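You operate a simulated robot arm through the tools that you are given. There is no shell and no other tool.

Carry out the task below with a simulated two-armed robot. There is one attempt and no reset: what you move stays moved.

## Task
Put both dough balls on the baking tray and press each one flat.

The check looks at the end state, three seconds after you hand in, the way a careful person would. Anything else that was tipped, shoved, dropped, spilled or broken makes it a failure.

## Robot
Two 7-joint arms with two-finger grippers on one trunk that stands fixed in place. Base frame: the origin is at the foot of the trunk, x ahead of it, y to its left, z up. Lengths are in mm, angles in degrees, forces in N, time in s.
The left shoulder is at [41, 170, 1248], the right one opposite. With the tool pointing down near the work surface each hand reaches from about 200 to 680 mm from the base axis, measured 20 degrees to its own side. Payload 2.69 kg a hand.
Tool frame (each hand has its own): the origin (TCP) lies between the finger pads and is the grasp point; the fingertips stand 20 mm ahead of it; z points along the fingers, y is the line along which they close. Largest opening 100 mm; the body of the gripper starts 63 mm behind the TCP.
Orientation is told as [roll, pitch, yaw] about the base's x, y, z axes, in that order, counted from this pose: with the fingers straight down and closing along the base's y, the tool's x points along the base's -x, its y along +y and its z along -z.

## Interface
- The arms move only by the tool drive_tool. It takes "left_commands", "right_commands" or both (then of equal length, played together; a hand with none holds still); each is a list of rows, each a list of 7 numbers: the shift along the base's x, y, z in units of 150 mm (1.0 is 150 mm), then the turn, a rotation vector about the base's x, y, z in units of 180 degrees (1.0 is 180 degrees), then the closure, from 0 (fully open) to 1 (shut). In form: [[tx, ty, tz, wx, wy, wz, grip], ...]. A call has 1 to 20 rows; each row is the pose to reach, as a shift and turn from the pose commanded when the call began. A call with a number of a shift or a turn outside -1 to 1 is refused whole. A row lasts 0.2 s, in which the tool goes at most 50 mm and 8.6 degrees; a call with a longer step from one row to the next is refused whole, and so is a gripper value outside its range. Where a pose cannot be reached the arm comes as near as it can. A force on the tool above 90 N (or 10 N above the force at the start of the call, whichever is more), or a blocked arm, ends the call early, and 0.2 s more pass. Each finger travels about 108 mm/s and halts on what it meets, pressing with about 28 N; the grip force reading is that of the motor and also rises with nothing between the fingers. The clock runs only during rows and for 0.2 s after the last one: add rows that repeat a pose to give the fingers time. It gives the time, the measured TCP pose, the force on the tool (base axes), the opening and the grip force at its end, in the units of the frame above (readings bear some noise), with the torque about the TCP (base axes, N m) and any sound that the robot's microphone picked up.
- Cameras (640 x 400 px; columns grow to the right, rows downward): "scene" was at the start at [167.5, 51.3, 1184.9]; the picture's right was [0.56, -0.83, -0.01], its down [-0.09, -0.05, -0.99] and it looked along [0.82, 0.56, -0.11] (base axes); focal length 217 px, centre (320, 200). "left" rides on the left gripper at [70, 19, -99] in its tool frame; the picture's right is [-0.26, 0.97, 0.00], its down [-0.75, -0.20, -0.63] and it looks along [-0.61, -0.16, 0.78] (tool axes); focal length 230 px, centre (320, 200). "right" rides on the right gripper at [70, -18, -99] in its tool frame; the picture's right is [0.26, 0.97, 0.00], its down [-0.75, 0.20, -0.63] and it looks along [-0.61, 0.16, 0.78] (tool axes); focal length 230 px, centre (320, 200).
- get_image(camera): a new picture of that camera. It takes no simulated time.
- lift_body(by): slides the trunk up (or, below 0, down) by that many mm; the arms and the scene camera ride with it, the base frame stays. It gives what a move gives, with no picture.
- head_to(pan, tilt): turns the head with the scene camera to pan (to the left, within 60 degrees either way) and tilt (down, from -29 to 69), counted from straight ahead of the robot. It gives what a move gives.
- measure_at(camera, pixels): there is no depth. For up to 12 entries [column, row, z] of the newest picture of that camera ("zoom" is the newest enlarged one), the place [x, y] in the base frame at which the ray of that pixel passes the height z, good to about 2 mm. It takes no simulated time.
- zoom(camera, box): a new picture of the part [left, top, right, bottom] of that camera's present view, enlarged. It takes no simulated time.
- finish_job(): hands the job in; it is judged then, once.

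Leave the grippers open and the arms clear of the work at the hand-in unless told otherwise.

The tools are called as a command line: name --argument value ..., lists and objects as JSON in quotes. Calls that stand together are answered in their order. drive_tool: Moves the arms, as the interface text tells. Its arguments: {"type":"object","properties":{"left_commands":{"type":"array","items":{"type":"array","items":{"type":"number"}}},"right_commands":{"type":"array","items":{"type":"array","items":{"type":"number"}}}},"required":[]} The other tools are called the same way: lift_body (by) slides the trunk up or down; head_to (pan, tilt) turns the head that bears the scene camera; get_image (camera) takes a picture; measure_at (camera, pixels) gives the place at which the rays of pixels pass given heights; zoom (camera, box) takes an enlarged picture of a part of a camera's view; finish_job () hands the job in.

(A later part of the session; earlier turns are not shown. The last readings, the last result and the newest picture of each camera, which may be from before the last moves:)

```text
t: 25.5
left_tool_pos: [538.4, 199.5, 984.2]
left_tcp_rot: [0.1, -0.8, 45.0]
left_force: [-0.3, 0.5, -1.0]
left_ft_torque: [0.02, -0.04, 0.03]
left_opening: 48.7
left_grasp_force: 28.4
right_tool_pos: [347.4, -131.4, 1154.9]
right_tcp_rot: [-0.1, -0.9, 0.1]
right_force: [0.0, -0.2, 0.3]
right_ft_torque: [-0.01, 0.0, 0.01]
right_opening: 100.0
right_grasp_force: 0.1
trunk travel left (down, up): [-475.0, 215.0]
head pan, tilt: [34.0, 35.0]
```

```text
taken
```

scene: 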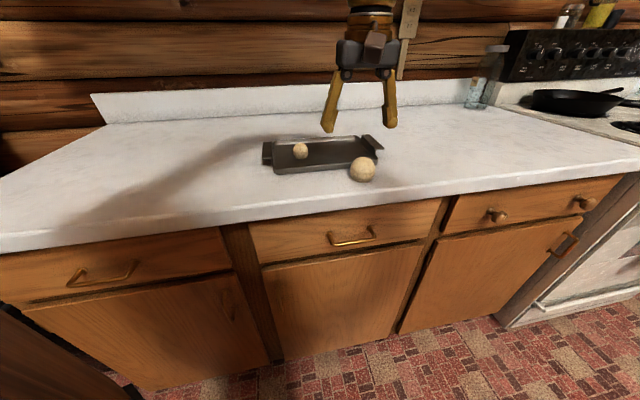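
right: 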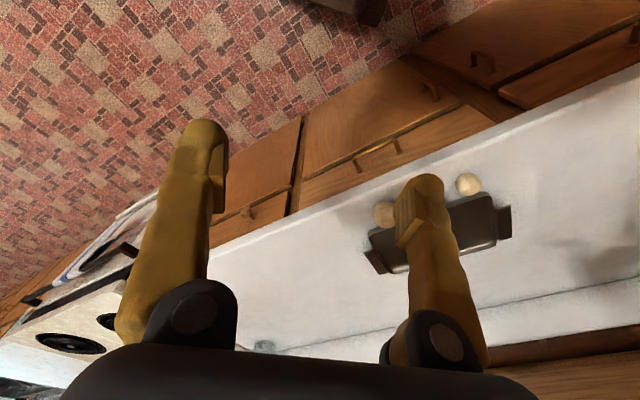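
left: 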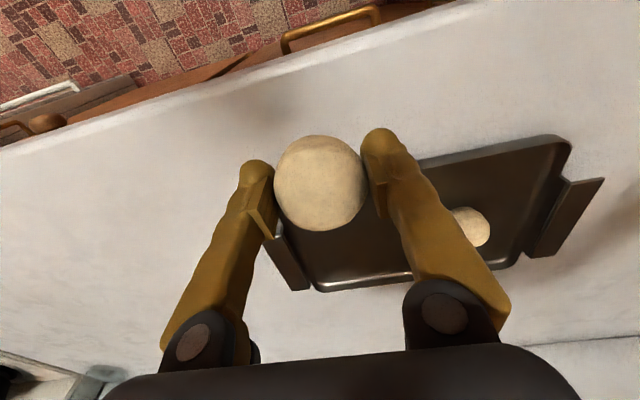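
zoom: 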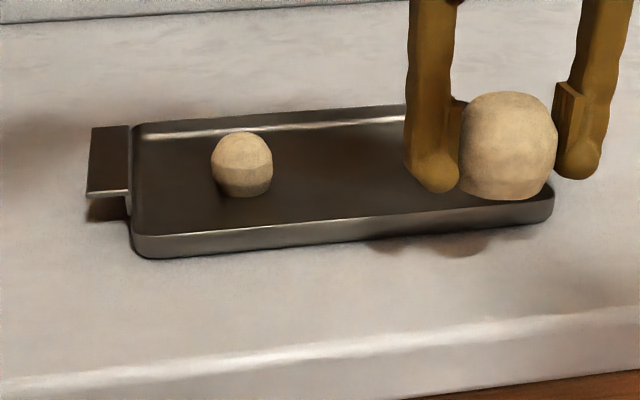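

Ball 2 is held, clear of the rim. I carry it to about (608,300) over the right part of the tray.

drive_tool --left_commands '[[0, 0, 0.05, 0, 0, 0, 0.53], [0.06, 0.08, 0.05, 0, 0, 0, 0.53], [0.13, 0.18, 0.05, 0, 0, 0, 0.53], [0.2, 0.28, 0.05, 0, 0, 0, 0.53], [0.27, 0.38, 0.05, 0, 0, 0, 0.53], [0.34, 0.48, 0.05, 0, 0, 0, 0.53], [0.41, 0.59, 0.05, 0, 0, 0, 0.53], [0.464, 0.67, 0.05, 0, 0, 0, 0.53], [0.464, 0.67, 0.05, 0, 0, 0, 0.53], [0.464, 0.67, 0.05, 0, 0, 0, 0.53]]'

zoom --camera "scene" --box '[240, 110, 400, 210]'

get_image --camera "left"

```text
t: 27.2
left_tool_pos: [581.0, 288.1, 1002.6]
left_tcp_rot: [-0.8, -1.7, 45.0]
left_force: [-1.0, -0.2, -1.7]
left_ft_torque: [-0.02, -0.11, -0.01]
left_opening: 48.7
left_grasp_force: 27.8
right_tool_pos: [324.8, -133.6, 1160.9]
right_tcp_rot: [-0.2, -2.1, 0.2]
right_force: [-1.7, 0.3, 1.2]
right_ft_torque: [0.05, -0.11, 0.01]
right_opening: 100.0
right_grasp_force: 0.0
trunk travel left (down, up): [-475.0, 215.0]
head pan, tilt: [34.0, 35.0]
stopped in row 8 (left hand): the arm was blocked; the commanded pose is now the measured one
```

```text
4.00 times, centred on (320, 160) of scene
```

zoom: 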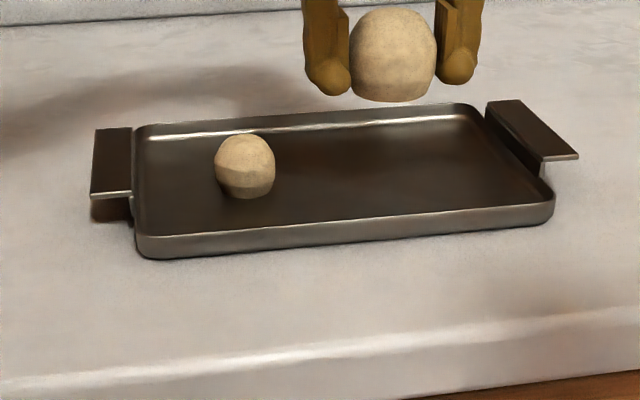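

```text
taken
```

left: 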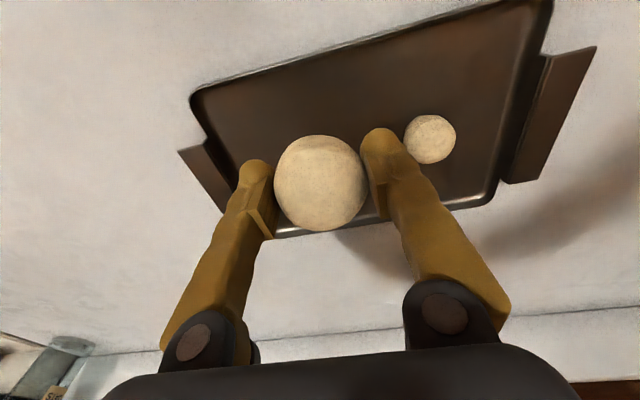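

The arm was blocked at (581,288,1003) while the tool force is tiny, and the whole trunk leaned back ~1.2°, so some upper part of the left arm is touching something. The ball is still held. I turn the head left to look at the arm itself.

head_to --pan 40 --tilt 0

get_image --camera "scene"

get_image --camera "right"

```text
t: 28.2
left_tool_pos: [583.2, 287.7, 998.9]
left_tcp_rot: [-0.6, -1.4, 45.0]
left_force: [0.9, -0.4, -1.4]
left_ft_torque: [0.02, -0.02, -0.02]
left_opening: 48.5
left_grasp_force: 28.3
right_tool_pos: [329.0, -131.8, 1159.2]
right_tcp_rot: [-0.1, -1.8, 0.1]
right_force: [0.7, -1.0, -0.3]
right_ft_torque: [-0.04, -0.01, 0.0]
right_opening: 100.3
right_grasp_force: 0.0
trunk travel left (down, up): [-475.0, 215.0]
head pan, tilt: [40.0, 0.0]
```

```text
taken
```

scene: 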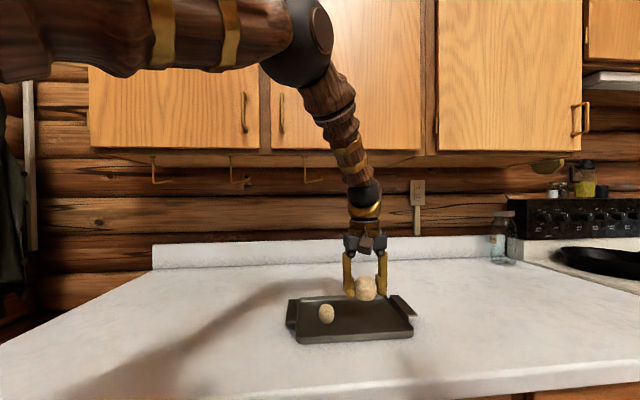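

```text
taken
```

right: 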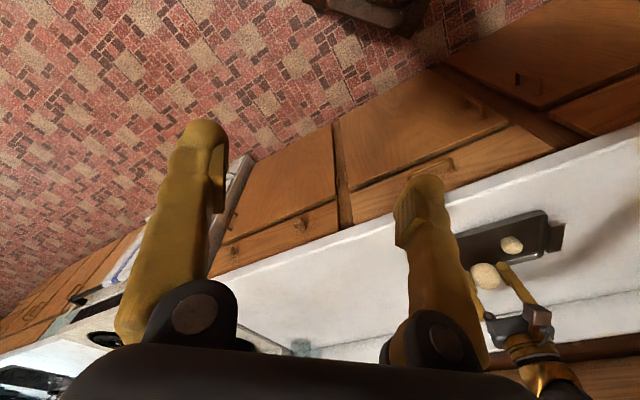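

The picture shows the left elbow raised high but nothing obviously touching it; the trunk leans back ~1.8°. I check whether the measurements of the tray are still consistent with this lean, using both cameras.

get_image --camera "left"

zoom --camera "scene" --box '[260, 230, 452, 350]'

measure_at --camera "zoom" --pixels '[[120, 340, 918], [510, 320, 918], [440, 250, 918], [350, 190, 990], [221, 277, 924]]'

```text
taken
```

left: 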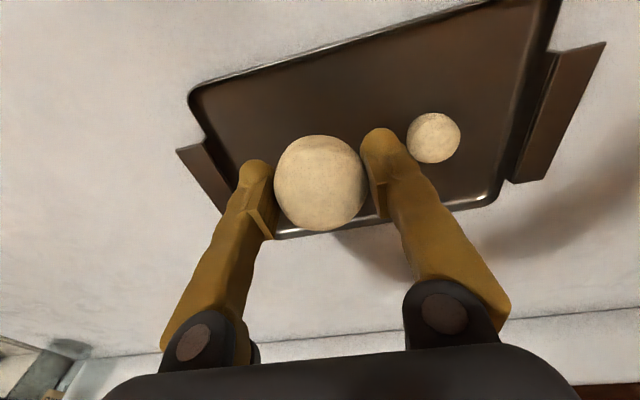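

```text
3.33 times, centred on (356, 290) of scene
```

zoom: 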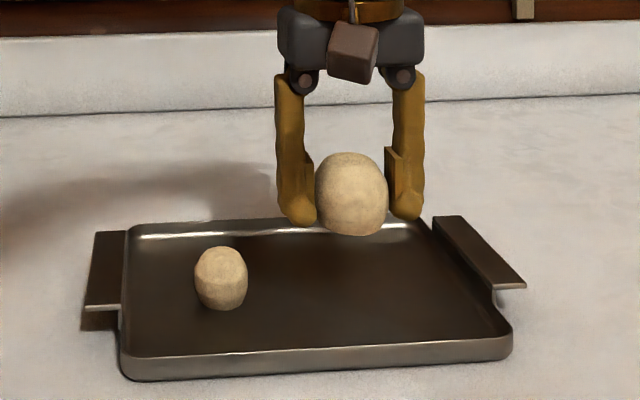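

```text
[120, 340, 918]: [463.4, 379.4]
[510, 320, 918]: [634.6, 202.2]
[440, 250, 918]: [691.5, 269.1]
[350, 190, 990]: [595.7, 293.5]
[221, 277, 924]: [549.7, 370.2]
```

measure_at --camera "left" --pixels '[[433, 138, 925], [190, 95, 918], [320, 183, 990], [495, 200, 918], [270, 236, 918]]'

head_to --pan 60 --tilt -25

get_image --camera "scene"

```text
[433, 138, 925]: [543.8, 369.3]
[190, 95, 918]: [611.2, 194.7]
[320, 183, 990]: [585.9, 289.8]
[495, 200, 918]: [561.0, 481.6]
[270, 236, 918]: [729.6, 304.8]
```

```text
t: 29.1
left_tool_pos: [584.3, 287.8, 1000.0]
left_tcp_rot: [-0.7, -1.5, 45.0]
left_force: [-0.1, 0.0, -1.8]
left_ft_torque: [0.02, -0.04, -0.01]
left_opening: 48.2
left_grasp_force: 28.3
right_tool_pos: [329.7, -131.6, 1158.9]
right_tcp_rot: [-0.1, -1.8, 0.1]
right_force: [-0.2, -0.4, 0.1]
right_ft_torque: [-0.03, -0.02, 0.0]
right_opening: 99.8
right_grasp_force: 0.1
trunk travel left (down, up): [-475.0, 215.0]
head pan, tilt: [60.0, -25.0]
```

```text
taken
```

scene: 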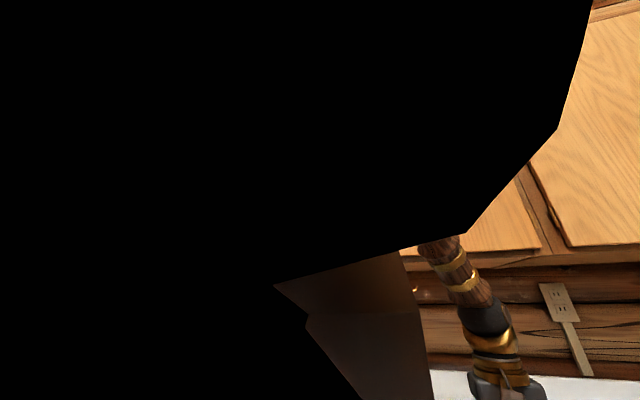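

The head camera now looks into the dark inside of the left upper arm, so the upper arm passes right by the head. I turn the head back away to (34,35) and back the left hand off about 25 mm to see whether the lean relaxes.

head_to --pan 25 --tilt 35

drive_tool --left_commands '[[-0.05, -0.04, 0, 0, 0, 0, 0.53], [-0.1, -0.08, 0, 0, 0, 0, 0.53], [-0.14, -0.12, 0, 0, 0, 0, 0.53], [-0.14, -0.12, 0, 0, 0, 0, 0.53], [-0.14, -0.12, 0, 0, 0, 0, 0.53]]'

get_image --camera "scene"

```text
t: 30.4
left_tool_pos: [584.8, 287.8, 999.1]
left_tcp_rot: [-0.6, -1.6, 45.0]
left_force: [-1.0, 0.0, -0.7]
left_ft_torque: [-0.02, 0.05, 0.02]
left_opening: 48.6
left_grasp_force: 28.2
right_tool_pos: [328.8, -131.5, 1159.3]
right_tcp_rot: [-0.3, -1.8, 0.2]
right_force: [-0.3, -0.5, -0.2]
right_ft_torque: [-0.04, -0.01, -0.01]
right_opening: 100.0
right_grasp_force: 0.1
trunk travel left (down, up): [-475.0, 215.0]
head pan, tilt: [25.0, 35.0]
```

```text
t: 31.6
left_tool_pos: [562.7, 269.7, 999.8]
left_tcp_rot: [-0.6, -1.5, 45.0]
left_force: [-0.8, 0.5, -0.4]
left_ft_torque: [0.0, -0.03, 0.0]
left_opening: 48.3
left_grasp_force: 27.9
right_tool_pos: [329.5, -132.9, 1159.1]
right_tcp_rot: [-0.2, -1.8, 0.1]
right_force: [1.5, 0.1, -0.3]
right_ft_torque: [0.01, 0.0, -0.01]
right_opening: 100.0
right_grasp_force: 0.2
trunk travel left (down, up): [-475.0, 215.0]
head pan, tilt: [25.0, 35.0]
```

```text
taken
```

scene: 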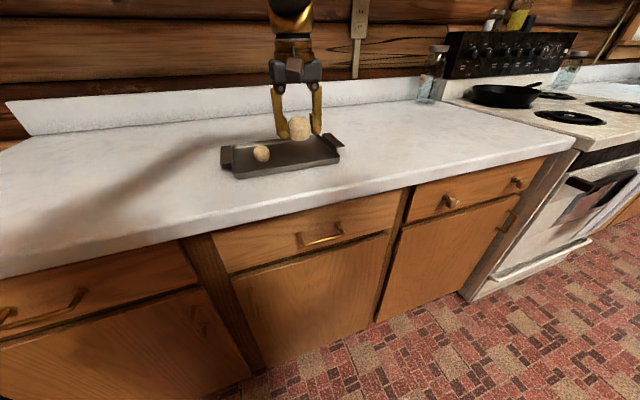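

The right hand kept its leaned-back reading even after backing off, so I need to see whether the trunk itself leans. I set the head to the same angles as the early picture (34,35) and compare far features (backsplash corner was at (92,95), outlet plate bottom at (400,40)).

head_to --pan 34 --tilt 35

get_image --camera "scene"

```text
t: 32.3
left_tool_pos: [562.6, 270.5, 999.9]
left_tcp_rot: [-0.6, -1.6, 45.0]
left_force: [-0.4, 0.3, -0.5]
left_ft_torque: [0.0, 0.02, -0.04]
left_opening: 48.2
left_grasp_force: 28.0
right_tool_pos: [328.2, -132.4, 1158.4]
right_tcp_rot: [-0.2, -1.8, 0.1]
right_force: [0.9, 0.3, 0.2]
right_ft_torque: [0.02, -0.02, -0.01]
right_opening: 100.0
right_grasp_force: 0.1
trunk travel left (down, up): [-475.0, 215.0]
head pan, tilt: [34.0, 35.0]
```

```text
taken
```

scene: 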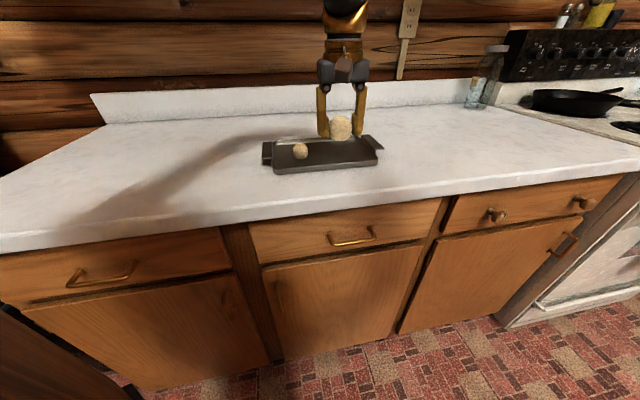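

The far features are exactly where they were, so the trunk leaned only briefly during the block and is back. Now I look up at the elbow region to find what it may have hit.

head_to --pan 45 --tilt -22

get_image --camera "scene"

head_to --pan 15 --tilt -22

get_image --camera "scene"

```text
t: 33.5
left_tool_pos: [562.2, 269.4, 999.1]
left_tcp_rot: [-0.6, -1.4, 45.0]
left_force: [0.4, -0.2, -1.6]
left_ft_torque: [-0.01, 0.0, 0.01]
left_opening: 48.5
left_grasp_force: 28.2
right_tool_pos: [328.9, -133.1, 1159.2]
right_tcp_rot: [-0.1, -1.8, 0.2]
right_force: [-0.5, 0.0, 0.3]
right_ft_torque: [-0.03, 0.01, -0.02]
right_opening: 100.0
right_grasp_force: 0.1
trunk travel left (down, up): [-475.0, 215.0]
head pan, tilt: [45.0, -22.0]
```

```text
taken
```

scene: 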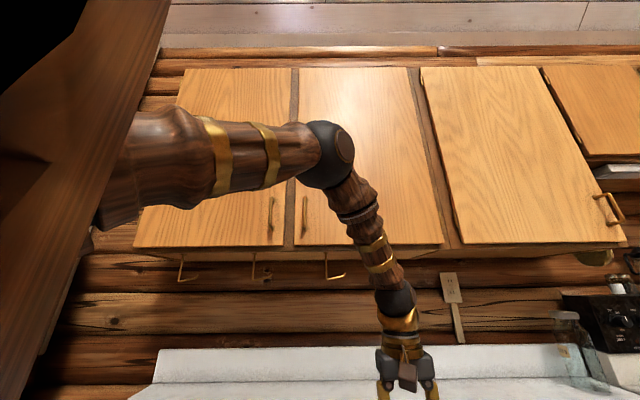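

```text
t: 34.5
left_tool_pos: [562.6, 269.1, 999.1]
left_tcp_rot: [-0.6, -1.4, 44.9]
left_force: [1.2, 0.3, -1.1]
left_ft_torque: [0.02, -0.01, -0.01]
left_opening: 48.6
left_grasp_force: 27.7
right_tool_pos: [328.8, -132.6, 1158.8]
right_tcp_rot: [-0.1, -1.8, 0.0]
right_force: [0.4, -0.5, 0.1]
right_ft_torque: [0.02, 0.03, -0.02]
right_opening: 100.1
right_grasp_force: 0.1
trunk travel left (down, up): [-475.0, 215.0]
head pan, tilt: [15.0, -22.0]
```

```text
taken
```

scene: 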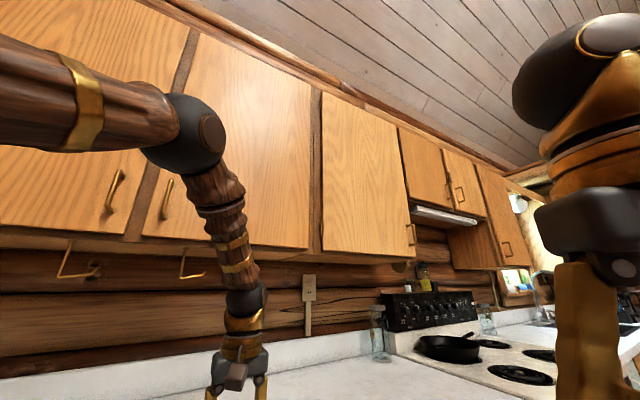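

Nothing in the room touches the arm; but at pan 60 the head camera was practically inside the left upper arm, so the head turned left may be what the upper arm ran into. I turn the head to pan -5, tilt 30 (the tray stays in view) and retry the approach in slow, small steps.

head_to --pan -5 --tilt 30

get_image --camera "scene"

```text
t: 35.7
left_tool_pos: [563.1, 270.0, 999.3]
left_tcp_rot: [-0.6, -1.5, 45.1]
left_force: [-0.2, 0.2, -1.2]
left_ft_torque: [-0.03, 0.0, -0.04]
left_opening: 48.5
left_grasp_force: 28.4
right_tool_pos: [329.8, -131.0, 1159.3]
right_tcp_rot: [-0.1, -1.7, 0.1]
right_force: [-0.4, 0.5, -0.5]
right_ft_torque: [-0.01, -0.03, 0.01]
right_opening: 100.1
right_grasp_force: 0.0
trunk travel left (down, up): [-475.0, 215.0]
head pan, tilt: [-5.0, 30.0]
```

```text
taken
```

scene: 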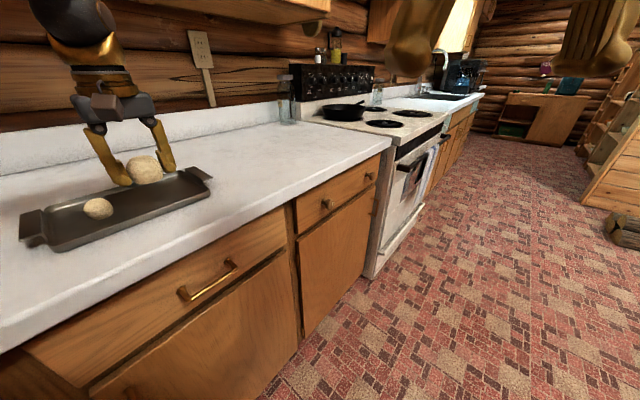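

The tray is visible at left and the far arm is clear of the head. I now move slowly (about 6 mm a row) toward (605,298), also taking out the small tilt.

drive_tool --left_commands '[[0.035, 0.023, -0.006, -0.0005, 0.001, 0, 0.53], [0.07, 0.047, -0.012, -0.001, 0.002, 0, 0.53], [0.105, 0.07, -0.018, -0.0015, 0.003, 0, 0.53], [0.14, 0.093, -0.025, -0.002, 0.004, 0, 0.53], [0.175, 0.117, -0.031, -0.0025, 0.005, 0, 0.53], [0.21, 0.14, -0.037, -0.003, 0.006, 0, 0.53], [0.245, 0.163, -0.043, -0.0035, 0.007, 0, 0.53], [0.28, 0.187, -0.05, -0.0035, 0.008, 0, 0.53], [0.28, 0.187, -0.05, -0.0035, 0.008, 0, 0.53]]'

get_image --camera "scene"

get_image --camera "left"

```text
t: 37.0
left_tool_pos: [574.5, 289.3, 1006.1]
left_tcp_rot: [-1.2, -1.3, 45.1]
left_force: [-1.4, 0.5, -0.3]
left_ft_torque: [0.0, -0.08, -0.05]
left_opening: 48.5
left_grasp_force: 27.7
right_tool_pos: [305.4, -133.7, 1164.7]
right_tcp_rot: [-0.1, -3.0, 0.2]
right_force: [-0.4, -1.0, 0.5]
right_ft_torque: [0.01, -0.08, -0.01]
right_opening: 99.9
right_grasp_force: 0.1
trunk travel left (down, up): [-475.0, 215.0]
head pan, tilt: [-5.0, 30.0]
stopped in row 6 (left hand): the arm was blocked; the commanded pose is now the measured one
```

```text
taken
```

scene: 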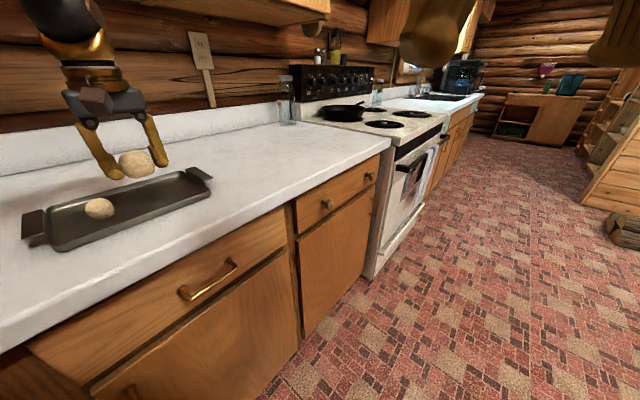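

```text
taken
```

left: 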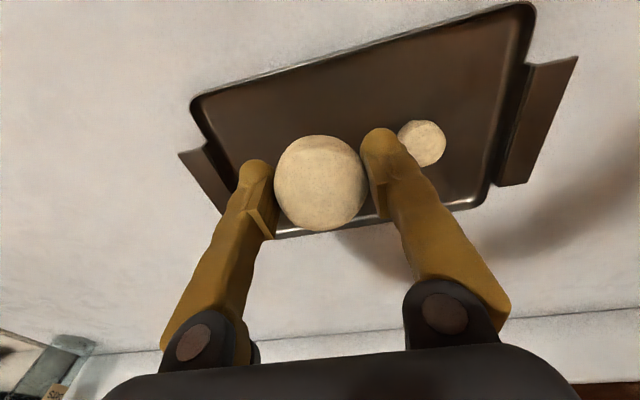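

Blocked again at almost the same place, and the camera view shows the trunk is upright again right after, so it is a real contact somewhere on the left forearm, elbow or upper arm. The head camera shifts ~90 mm as it pans, so I can triangulate the elbow and the cabinets from two pan angles.

head_to --pan 45 --tilt -22

get_image --camera "scene"

```text
t: 38.3
left_tool_pos: [578.3, 289.2, 1002.9]
left_tcp_rot: [-1.0, -1.1, 45.0]
left_force: [-0.3, 0.3, -0.4]
left_ft_torque: [0.01, -0.06, -0.03]
left_opening: 48.4
left_grasp_force: 28.3
right_tool_pos: [311.8, -132.7, 1163.5]
right_tcp_rot: [-0.3, -2.8, 0.2]
right_force: [0.3, -0.2, 0.6]
right_ft_torque: [-0.05, 0.04, 0.01]
right_opening: 99.7
right_grasp_force: 0.0
trunk travel left (down, up): [-475.0, 215.0]
head pan, tilt: [45.0, -22.0]
```

```text
taken
```

scene: 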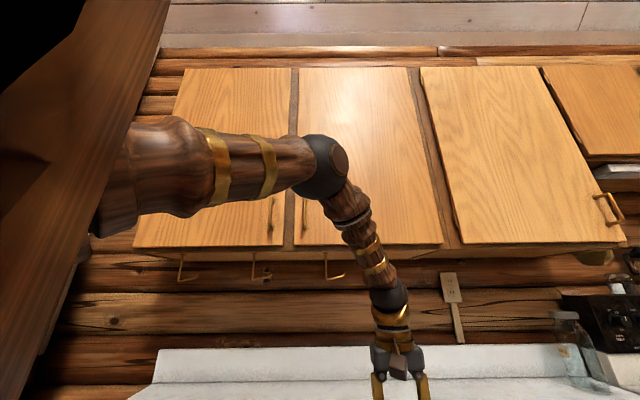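

I take rays for the elbow centre (325,166), the lower right corner of the middle door (443,244), the handle bottom (271,242) and the elbow's right edge.

measure_at --camera "scene" --pixels '[[325, 166, 1300], [325, 166, 1500], [443, 244, 1250], [443, 244, 1400], [271, 242, 1250], [271, 242, 1400], [421, 67, 1500], [421, 67, 1800], [390, 296, 1100], [390, 296, 1170]]'

head_to --pan 5 --tilt -22

get_image --camera "scene"

```text
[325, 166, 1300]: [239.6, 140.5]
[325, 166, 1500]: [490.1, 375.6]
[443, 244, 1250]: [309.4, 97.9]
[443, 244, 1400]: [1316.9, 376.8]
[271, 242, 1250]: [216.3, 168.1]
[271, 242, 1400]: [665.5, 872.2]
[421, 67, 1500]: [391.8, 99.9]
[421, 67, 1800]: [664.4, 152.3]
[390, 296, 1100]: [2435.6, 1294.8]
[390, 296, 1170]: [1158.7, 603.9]
```

```text
t: 39.3
left_tool_pos: [577.3, 289.4, 1002.9]
left_tcp_rot: [-1.0, -1.0, 45.0]
left_force: [-0.2, 0.6, -0.8]
left_ft_torque: [-0.01, 0.01, -0.01]
left_opening: 48.5
left_grasp_force: 28.0
right_tool_pos: [310.8, -132.2, 1163.8]
right_tcp_rot: [-0.2, -2.8, 0.1]
right_force: [0.6, -1.0, 1.3]
right_ft_torque: [0.0, 0.02, -0.02]
right_opening: 100.1
right_grasp_force: 0.1
trunk travel left (down, up): [-475.0, 215.0]
head pan, tilt: [5.0, -22.0]
```

```text
taken
```

scene: 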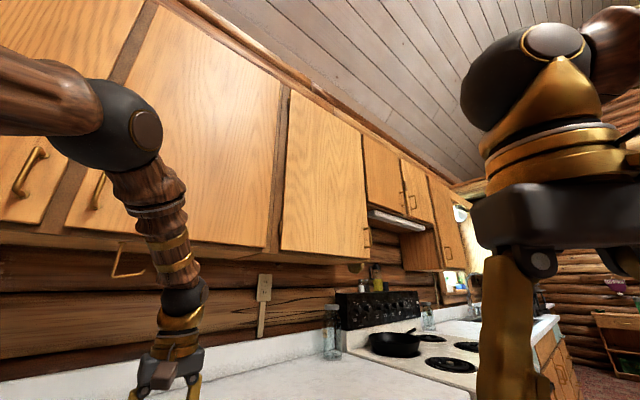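

Now the same points in this picture: elbow centre (113,125), middle door's lower right corner (264,247), wrist ball (186,297).

measure_at --camera "scene" --pixels '[[113, 125, 1300], [113, 125, 1500], [264, 247, 1250], [264, 247, 1400], [186, 297, 1100], [186, 297, 1170], [155, 130, 1300], [155, 130, 1500]]'

zoom --camera "scene" --box '[0, 50, 320, 250]'

```text
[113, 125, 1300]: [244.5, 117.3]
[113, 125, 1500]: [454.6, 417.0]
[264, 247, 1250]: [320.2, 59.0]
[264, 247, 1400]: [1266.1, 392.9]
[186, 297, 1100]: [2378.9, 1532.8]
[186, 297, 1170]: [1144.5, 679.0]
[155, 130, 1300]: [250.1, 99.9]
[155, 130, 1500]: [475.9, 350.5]
```

```text
2.00 times, centred on (160, 150) of scene
```

zoom: 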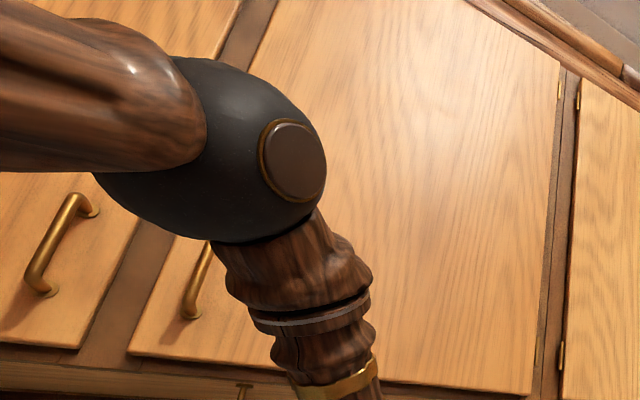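

The elbow triangulates to about (310,207,1358) and the wrist to (588,298,1200), with the cabinet's lower corner around (716,204,1312); so the wrist/forearm could be near the upper cabinet's underside or its hooks. I look at that place from closer in and measure the backsplash line too.

head_to --pan 34 --tilt 0

get_image --camera "scene"

zoom --camera "scene" --box '[240, 60, 480, 210]'

```text
t: 40.3
left_tool_pos: [576.9, 289.1, 1002.9]
left_tcp_rot: [-0.9, -1.0, 45.1]
left_force: [0.3, 0.3, -2.0]
left_ft_torque: [0.05, -0.01, 0.02]
left_opening: 48.3
left_grasp_force: 27.7
right_tool_pos: [311.7, -132.8, 1163.8]
right_tcp_rot: [-0.2, -2.8, 0.2]
right_force: [1.1, -0.5, -0.1]
right_ft_torque: [0.03, -0.01, -0.01]
right_opening: 99.9
right_grasp_force: 0.1
trunk travel left (down, up): [-475.0, 215.0]
head pan, tilt: [34.0, 0.0]
```

```text
taken
```

scene: 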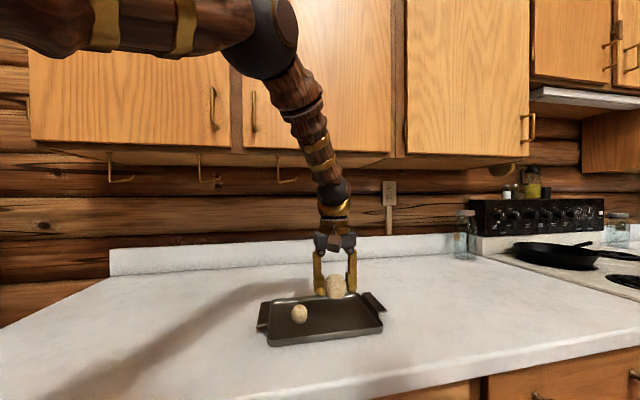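

```text
2.67 times, centred on (360, 135) of scene
```

zoom: 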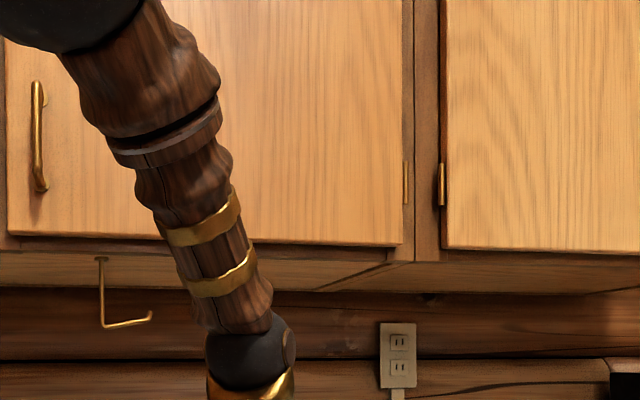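

measure_at --camera "scene" --pixels '[[200, 272, 903], [430, 256, 903], [391, 152, 1300], [391, 152, 1350], [391, 152, 1250], [338, 190, 1190], [338, 190, 1180], [288, 155, 1300]]'

```text
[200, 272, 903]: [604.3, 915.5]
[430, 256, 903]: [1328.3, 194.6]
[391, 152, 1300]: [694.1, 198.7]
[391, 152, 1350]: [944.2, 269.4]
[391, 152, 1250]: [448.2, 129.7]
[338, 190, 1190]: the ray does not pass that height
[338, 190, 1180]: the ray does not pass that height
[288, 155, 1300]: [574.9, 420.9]
```

The cabinets' front is well beyond the arm (n≈750–800 versus wrist ≈625), so I can't see the cause. I'll test: go straight down 40 mm here (ball bottom stays above the rim) and see if the arm moves freely, watching the right hand for trunk lean.

drive_tool --left_commands '[[0, 0, -0.06, 0, 0, 0, 0.53], [0, 0, -0.12, 0, 0, 0, 0.53], [0, 0, -0.18, 0, 0, 0, 0.53], [0, 0, -0.25, 0, 0, 0, 0.53], [0, 0, -0.25, 0, 0, 0, 0.53]]'

```text
t: 41.5
left_tool_pos: [577.5, 288.0, 966.4]
left_tcp_rot: [-0.9, -1.0, 45.1]
left_force: [-0.4, -1.0, -1.3]
left_ft_torque: [-0.04, 0.01, 0.03]
left_opening: 48.9
left_grasp_force: 27.6
right_tool_pos: [311.9, -132.7, 1164.7]
right_tcp_rot: [-0.2, -2.9, 0.1]
right_force: [0.3, 0.3, -0.2]
right_ft_torque: [-0.01, -0.01, 0.01]
right_opening: 100.5
right_grasp_force: 0.0
trunk travel left (down, up): [-475.0, 215.0]
head pan, tilt: [34.0, 0.0]
```

It goes down freely. Now a small outward test of about 13 mm.

drive_tool --left_commands '[[0.02, 0.01, 0, 0, 0, 0, 0.53], [0.04, 0.02, 0, 0, 0, 0, 0.53], [0.06, 0.03, 0, 0, 0, 0, 0.53], [0.08, 0.04, 0, 0, 0, 0, 0.53], [0.08, 0.04, 0, 0, 0, 0, 0.53]]'

get_image --camera "scene"

```text
t: 42.5
left_tool_pos: [572.7, 294.7, 978.0]
left_tcp_rot: [-1.7, -1.9, 44.9]
left_force: [-1.0, -0.5, -1.5]
left_ft_torque: [0.01, -0.08, 0.0]
left_opening: 48.3
left_grasp_force: 27.3
right_tool_pos: [288.9, -134.5, 1169.3]
right_tcp_rot: [-0.4, -4.0, 0.2]
right_force: [-0.5, 0.0, -0.1]
right_ft_torque: [0.07, -0.12, 0.02]
right_opening: 99.9
right_grasp_force: 0.0
trunk travel left (down, up): [-475.0, 215.0]
head pan, tilt: [34.0, 0.0]
stopped in row 5 (left hand): the arm was blocked; the commanded pose is now the measured one
```

```text
taken
```

scene: 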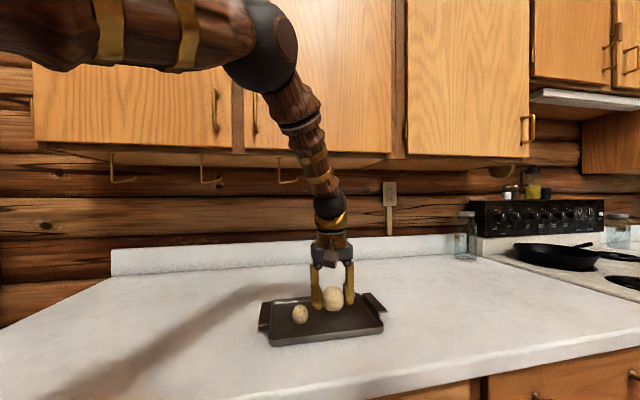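

Again x≈577 is the limit whatever the height, and the trunk leans each time. To see what touches, I'll use the right hand's camera as an outside view: first yaw the right hand by 90° so its camera looks toward the left arm, moving it away to the right as well.

drive_tool --right_commands '[[0, -0.05, 0, 0, 0, 0.045, 0], [0, -0.1, 0, 0, 0, 0.09, 0], [0, -0.15, 0, 0, 0, 0.135, 0], [0, -0.2, 0, 0, 0, 0.18, 0], [0, -0.25, 0, 0, 0, 0.225, 0], [0, -0.3, 0, 0, 0, 0.27, 0], [0, -0.35, 0, 0, 0, 0.315, 0], [0, -0.4, 0, 0, 0, 0.36, 0], [0, -0.45, 0, 0, 0, 0.405, 0], [0, -0.5, 0, 0, 0, 0.45, 0], [0, -0.5, 0, 0, 0, 0.45, 0]]'

get_image --camera "right"

```text
t: 44.9
left_tool_pos: [575.4, 294.4, 974.8]
left_tcp_rot: [-1.5, -1.7, 45.0]
left_force: [0.0, -0.6, -0.5]
left_ft_torque: [0.02, 0.02, -0.01]
left_opening: 48.7
left_grasp_force: 28.0
right_tool_pos: [285.4, -200.0, 1168.5]
right_tcp_rot: [-0.1, -3.6, 81.0]
right_force: [-0.2, 0.0, 0.5]
right_ft_torque: [0.01, -0.01, -0.01]
right_opening: 100.0
right_grasp_force: 0.0
right hand out of reach, approached as far as the arm can: row 10, 11
trunk travel left (down, up): [-475.0, 215.0]
head pan, tilt: [34.0, 0.0]
```

```text
taken
```

right: 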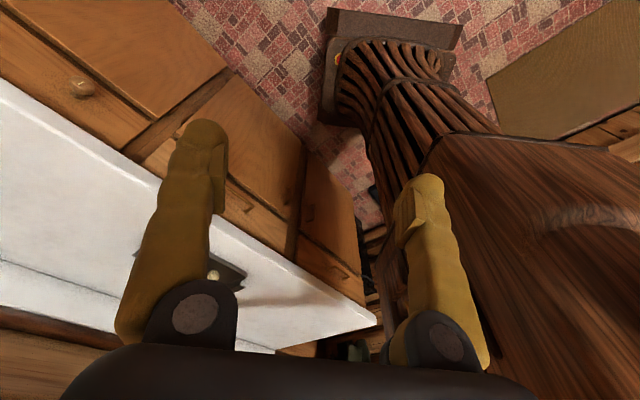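

The picture shows the robot's own wooden trunk and foot. For the right arm, the tool explicitly reports "out of reach" when kinematics limit it; it did not for the left, so the left block is contact. I tilt the right hand up 50° so its camera looks horizontally toward the left arm.

drive_tool --right_commands '[[0, 0, 0, 0.045, 0, 0, 0], [0, 0, 0, 0.09, 0, 0, 0], [0, 0, 0, 0.135, 0, 0, 0], [0, 0, 0, 0.18, 0, 0, 0], [0, 0, 0, 0.225, 0, 0, 0], [0, 0, 0, 0.27, 0, 0, 0], [0, 0, 0, 0.27, 0, 0, 0]]'

get_image --camera "right"

```text
t: 46.5
left_tool_pos: [575.3, 295.0, 974.1]
left_tcp_rot: [-1.6, -1.7, 45.0]
left_force: [1.2, -0.1, -0.3]
left_ft_torque: [0.01, 0.02, 0.01]
left_opening: 48.6
left_grasp_force: 27.4
right_tool_pos: [266.2, -78.9, 1212.4]
right_tcp_rot: [11.8, -51.7, 73.6]
right_force: [0.2, -0.3, 0.4]
right_ft_torque: [0.04, -0.01, 0.0]
right_opening: 100.2
right_grasp_force: 0.1
right hand out of reach, approached as far as the arm can: row 1, 2, 3, 4, 5, 6, 7
trunk travel left (down, up): [-475.0, 215.0]
head pan, tilt: [34.0, 0.0]
```

```text
taken
```

right: 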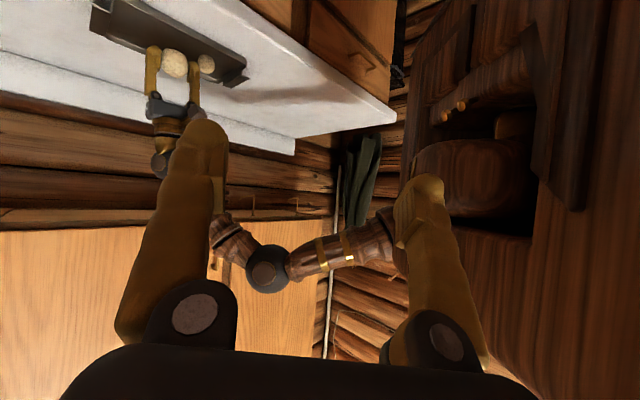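

This upside-down side view shows the left upper arm, elbow at (265,270), forearm and hand. I zoom in on the elbow and forearm region.

zoom --camera "right" --box '[120, 120, 440, 320]'

measure_at --camera "right" --pixels '[[265, 271, 1350], [265, 271, 1400], [158, 165, 1180], [158, 165, 1150], [320, 262, 1350], [320, 262, 1300]]'

```text
2.00 times, centred on (280, 220) of right
```

zoom: 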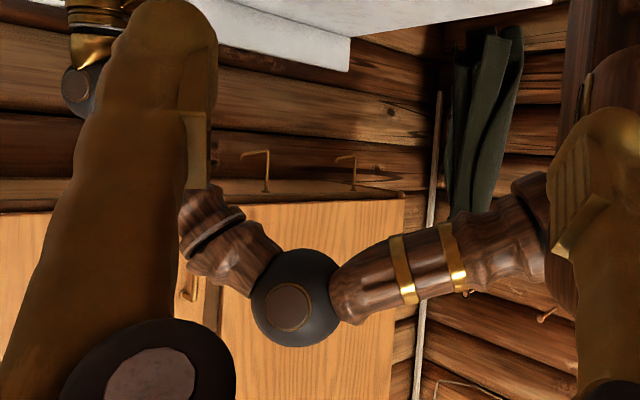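

```text
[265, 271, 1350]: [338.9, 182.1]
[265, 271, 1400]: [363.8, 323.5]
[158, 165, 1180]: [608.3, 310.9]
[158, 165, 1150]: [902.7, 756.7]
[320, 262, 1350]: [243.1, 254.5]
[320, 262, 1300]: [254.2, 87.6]
```

Nothing visibly touches the elbow or forearm here either. I'll probe gently: move the left hand 5 mm in +y only and read both hands, to find which direction the resistance has.

drive_tool --left_commands '[[0, 0.015, 0, 0, 0, 0, 0.53], [0, 0.033, 0, 0, 0, 0, 0.53], [0, 0.033, 0, 0, 0, 0, 0.53], [0, 0.033, 0, 0, 0, 0, 0.53]]'

```text
t: 47.5
left_tool_pos: [576.2, 300.8, 974.0]
left_tcp_rot: [-1.5, -1.7, 45.0]
left_force: [0.3, -0.1, 0.3]
left_ft_torque: [-0.04, -0.02, -0.02]
left_opening: 48.3
left_grasp_force: 27.7
right_tool_pos: [265.4, -78.0, 1212.0]
right_tcp_rot: [11.7, -51.5, 73.5]
right_force: [-0.8, -0.5, 0.2]
right_ft_torque: [0.01, 0.0, 0.04]
right_opening: 100.2
right_grasp_force: 0.1
trunk travel left (down, up): [-475.0, 215.0]
head pan, tilt: [34.0, 0.0]
```

+y moves freely. Next a 5 mm probe in +x.

drive_tool --left_commands '[[0.015, 0, 0, 0, 0, 0, 0.53], [0.033, 0, 0, 0, 0, 0, 0.53], [0.033, 0, 0, 0, 0, 0, 0.53], [0.033, 0, 0, 0, 0, 0, 0.53]]'

```text
t: 48.5
left_tool_pos: [580.9, 300.3, 973.6]
left_tcp_rot: [-1.5, -1.6, 45.0]
left_force: [-0.2, -0.7, -0.5]
left_ft_torque: [0.0, 0.0, 0.01]
left_opening: 48.5
left_grasp_force: 28.1
right_tool_pos: [265.4, -78.5, 1212.2]
right_tcp_rot: [11.7, -51.5, 73.6]
right_force: [0.4, 0.2, 0.1]
right_ft_torque: [0.02, -0.02, -0.02]
right_opening: 100.2
right_grasp_force: 0.0
trunk travel left (down, up): [-475.0, 215.0]
head pan, tilt: [34.0, 0.0]
```

That also moved freely with no lean. Another 6 mm in +x.

drive_tool --left_commands '[[0.02, 0, 0, 0, 0, 0, 0.53], [0.04, 0, 0, 0, 0, 0, 0.53], [0.04, 0, 0, 0, 0, 0, 0.53], [0.04, 0, 0, 0, 0, 0, 0.53]]'

```text
t: 49.5
left_tool_pos: [588.2, 299.8, 974.8]
left_tcp_rot: [-1.3, -1.6, 45.0]
left_force: [-0.6, -0.2, -1.3]
left_ft_torque: [-0.03, 0.02, -0.02]
left_opening: 48.6
left_grasp_force: 28.0
right_tool_pos: [264.7, -77.5, 1211.7]
right_tcp_rot: [11.8, -51.5, 73.6]
right_force: [-0.1, 0.1, -0.3]
right_ft_torque: [-0.01, -0.03, 0.02]
right_opening: 100.0
right_grasp_force: 0.1
trunk travel left (down, up): [-475.0, 215.0]
head pan, tilt: [34.0, 0.0]
```

Now it moves freely past the former limit. I continue slowly to x≈603.

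drive_tool --left_commands '[[0.02, 0, 0, 0, 0, 0, 0.53], [0.04, 0, 0, 0, 0, 0, 0.53], [0.06, 0, 0, 0, 0, 0, 0.53], [0.08, 0, 0, 0, 0, 0, 0.53], [0.1, 0, 0, 0, 0, 0, 0.53], [0.1, 0, 0, 0, 0, 0, 0.53]]'

```text
t: 50.2
left_tool_pos: [578.1, 299.6, 985.3]
left_tcp_rot: [-2.2, -2.5, 44.9]
left_force: [-0.8, -0.1, -1.6]
left_ft_torque: [0.02, -0.05, -0.04]
left_opening: 48.3
left_grasp_force: 28.4
right_tool_pos: [264.0, -82.6, 1223.3]
right_tcp_rot: [13.7, -52.2, 69.3]
right_force: [-0.4, -0.8, -0.3]
right_ft_torque: [-0.02, -0.05, -0.03]
right_opening: 99.9
right_grasp_force: 0.0
trunk travel left (down, up): [-475.0, 215.0]
head pan, tilt: [34.0, 0.0]
stopped in row 3 (left hand): the arm was blocked; the commanded pose is now the measured one
```

Blocked again abruptly. I take pictures right now, before any time passes, to see how the trunk and surroundings look.

get_image --camera "scene"

get_image --camera "right"

get_image --camera "left"

```text
taken
```

scene: 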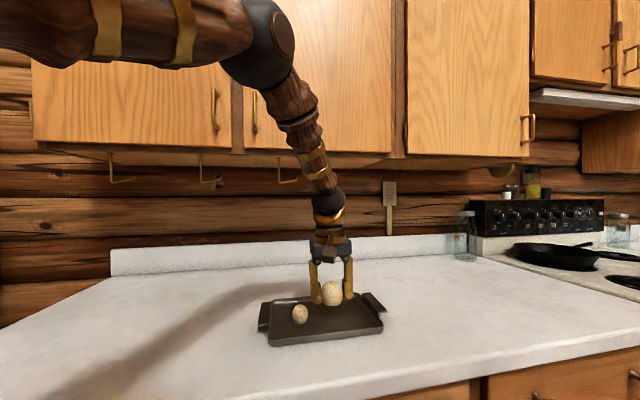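

```text
taken
```

right: 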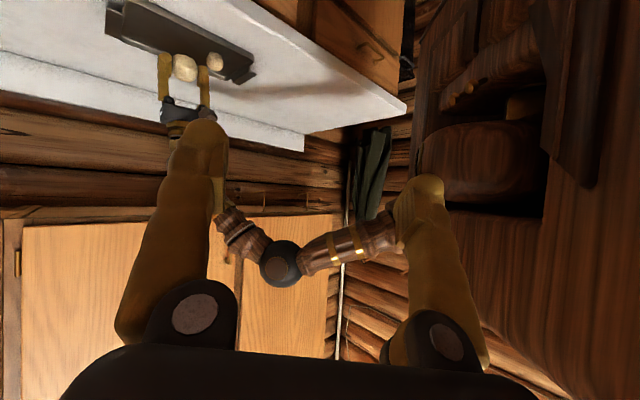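

```text
taken
```

left: 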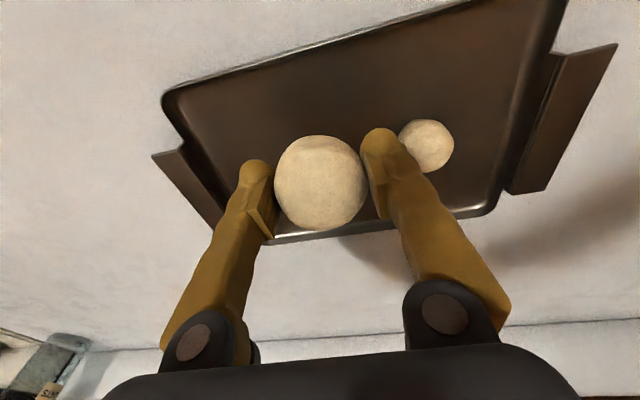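

The scene is steady again; these stops only come when the left hand passes about x≈590 here, so I'll stay short of that. Position (578,300) is already well inside the tray (about 135 mm along, 50 mm in), so I'll place ball 2 here. First I level the tool slowly (about +3.3° about base y).

drive_tool --left_commands '[[0, 0, 0, 0, 0.003, 0, 0.53], [0, 0, 0, 0, 0.006, 0, 0.53], [-0.007, 0, 0, 0, 0.009, 0, 0.53], [-0.013, 0, 0, 0, 0.012, 0, 0.53], [-0.013, 0, 0, -0.001, 0.015, 0, 0.53], [-0.013, 0, 0, -0.0012, 0.0175, 0, 0.53], [-0.013, 0, 0, -0.0012, 0.0175, 0, 0.53]]'

```text
t: 51.8
left_tool_pos: [578.6, 301.1, 982.0]
left_tcp_rot: [0.0, 0.1, 44.9]
left_force: [0.6, -0.5, -1.4]
left_ft_torque: [0.03, 0.01, 0.0]
left_opening: 48.8
left_grasp_force: 27.8
right_tool_pos: [267.7, -79.7, 1221.3]
right_tcp_rot: [13.9, -52.1, 69.5]
right_force: [-0.4, 0.0, 0.0]
right_ft_torque: [0.01, 0.02, 0.03]
right_opening: 100.1
right_grasp_force: 0.0
trunk travel left (down, up): [-475.0, 215.0]
head pan, tilt: [34.0, 0.0]
```

Tool level at (578.6,301,982). I point the head at the tray and descend to TCP z≈945 slowly.

head_to --pan 30 --tilt 35

drive_tool --left_commands '[[0, 0, -0.05, 0, 0, 0, 0.53], [0, 0, -0.1, 0, 0, 0, 0.53], [0, 0, -0.15, 0, 0, 0, 0.53], [0, 0, -0.2, 0, 0, 0, 0.53], [0, 0, -0.245, 0, 0, 0, 0.53], [0, 0, -0.245, 0, 0, 0, 0.53]]'

zoom --camera "scene" --box '[240, 90, 432, 210]'

```text
t: 52.8
left_tool_pos: [578.9, 300.9, 982.7]
left_tcp_rot: [0.0, 0.2, 44.9]
left_force: [0.0, 1.1, -1.2]
left_ft_torque: [-0.04, 0.02, 0.01]
left_opening: 48.3
left_grasp_force: 28.2
right_tool_pos: [268.2, -81.7, 1221.7]
right_tcp_rot: [13.9, -52.2, 69.4]
right_force: [-0.2, 0.1, 1.4]
right_ft_torque: [0.0, -0.01, -0.05]
right_opening: 100.1
right_grasp_force: 0.0
trunk travel left (down, up): [-475.0, 215.0]
head pan, tilt: [30.0, 35.0]
```

```text
t: 54.2
left_tool_pos: [577.5, 300.1, 946.1]
left_tcp_rot: [0.0, 0.1, 44.9]
left_force: [0.0, 1.0, -1.0]
left_ft_torque: [-0.01, -0.01, 0.05]
left_opening: 48.5
left_grasp_force: 27.7
right_tool_pos: [267.2, -80.4, 1221.0]
right_tcp_rot: [14.0, -52.2, 69.5]
right_force: [-0.8, 0.3, 0.6]
right_ft_torque: [-0.02, -0.01, 0.01]
right_opening: 99.9
right_grasp_force: 0.0
trunk travel left (down, up): [-475.0, 215.0]
head pan, tilt: [30.0, 35.0]
```

```text
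3.33 times, centred on (336, 150) of scene
```

zoom: 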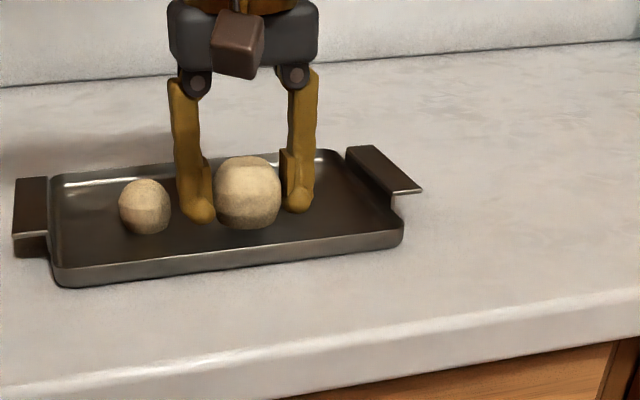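

Both balls are over the tray with a gap between the left finger and ball 1. I lower toward contact: to ~938.

drive_tool --left_commands '[[0, 0, -0.03, 0, 0, 0, 0.53], [0, 0, -0.053, 0, 0, 0, 0.53], [0, 0, -0.053, 0, 0, 0, 0.53]]'

```text
t: 55.0
left_tool_pos: [578.1, 300.4, 937.2]
left_tcp_rot: [-0.2, 0.0, 44.9]
left_force: [-0.3, 1.3, 2.7]
left_ft_torque: [0.07, -0.07, 0.03]
left_opening: 48.4
left_grasp_force: 28.2
right_tool_pos: [266.9, -82.1, 1222.1]
right_tcp_rot: [13.7, -52.2, 69.4]
right_force: [0.0, 0.2, 0.7]
right_ft_torque: [0.01, 0.01, 0.02]
right_opening: 99.9
right_grasp_force: 0.1
trunk travel left (down, up): [-475.0, 215.0]
head pan, tilt: [30.0, 35.0]
```

Slight contact (force rose ~3.7 N). 1.5 mm more, then release by opening only to ~56 mm.

drive_tool --left_commands '[[0, 0, -0.01, 0, 0, 0, 0.53], [0, 0, -0.01, 0, 0, 0, 0.52], [0, 0, -0.008, 0, 0, 0, 0.5], [0, 0, -0.005, 0, 0, 0, 0.47], [0, 0, 0, 0, 0, 0, 0.45], [0, 0, 0, 0, 0, 0, 0.44], [0, 0, 0, 0, 0, 0, 0.44]]'

zoom --camera "scene" --box '[240, 90, 432, 210]'

get_image --camera "left"

```text
t: 55.8
left_tool_pos: [562.1, 299.1, 947.7]
left_tcp_rot: [-0.7, -0.8, 44.9]
left_force: [-0.2, -0.5, -0.3]
left_ft_torque: [0.02, -0.01, -0.02]
left_opening: 50.4
left_grasp_force: 0.3
right_tool_pos: [264.7, -83.8, 1228.7]
right_tcp_rot: [17.0, -52.3, 64.5]
right_force: [-1.2, -0.3, 0.1]
right_ft_torque: [-0.01, -0.02, -0.05]
right_opening: 100.0
right_grasp_force: 0.0
trunk travel left (down, up): [-475.0, 215.0]
head pan, tilt: [30.0, 35.0]
stopped in row 3 (left hand): the arm was blocked; the commanded pose is now the measured one
```

```text
3.33 times, centred on (336, 150) of scene
```

zoom: 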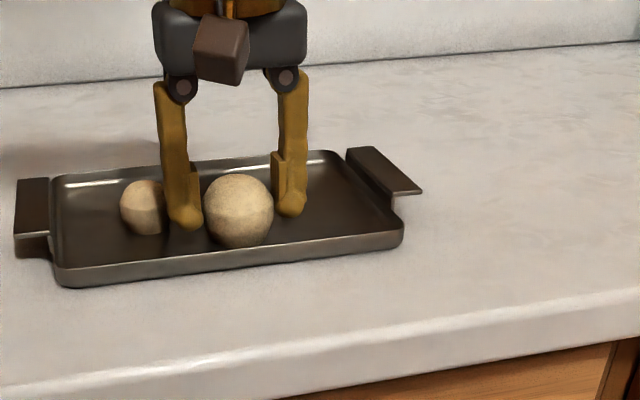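

```text
taken
```

left: 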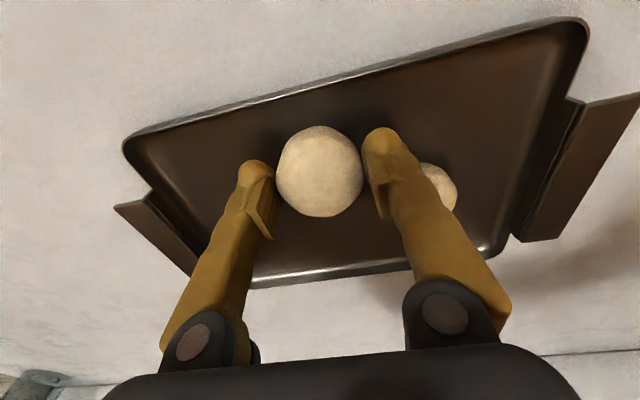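

A stop again, right as I was releasing; the hand shifted back ~16 mm and up ~11 mm, carrying the ball along a little. It appears the ball is now resting loose on the tray between the fingers (opening 50.4, force 0.3). I measure where both balls are.

measure_at --camera "left" --pixels '[[320, 171, 931], [320, 171, 925], [440, 188, 924], [124, 143, 918], [588, 25, 918], [252, 283, 918]]'

measure_at --camera "zoom" --pixels '[[238, 212, 931], [238, 212, 925], [145, 208, 924]]'

zoom --camera "left" --box '[220, 90, 476, 250]'

```text
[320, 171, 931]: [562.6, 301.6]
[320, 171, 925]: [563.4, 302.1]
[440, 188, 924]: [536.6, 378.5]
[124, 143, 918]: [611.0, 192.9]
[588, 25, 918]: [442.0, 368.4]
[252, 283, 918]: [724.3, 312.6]
```

```text
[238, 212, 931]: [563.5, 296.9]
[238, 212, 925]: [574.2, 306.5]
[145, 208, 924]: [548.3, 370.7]
```

```text
2.50 times, centred on (348, 170) of left
```

zoom: 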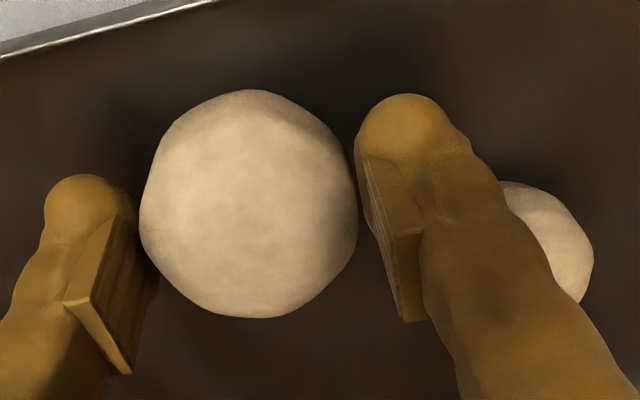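

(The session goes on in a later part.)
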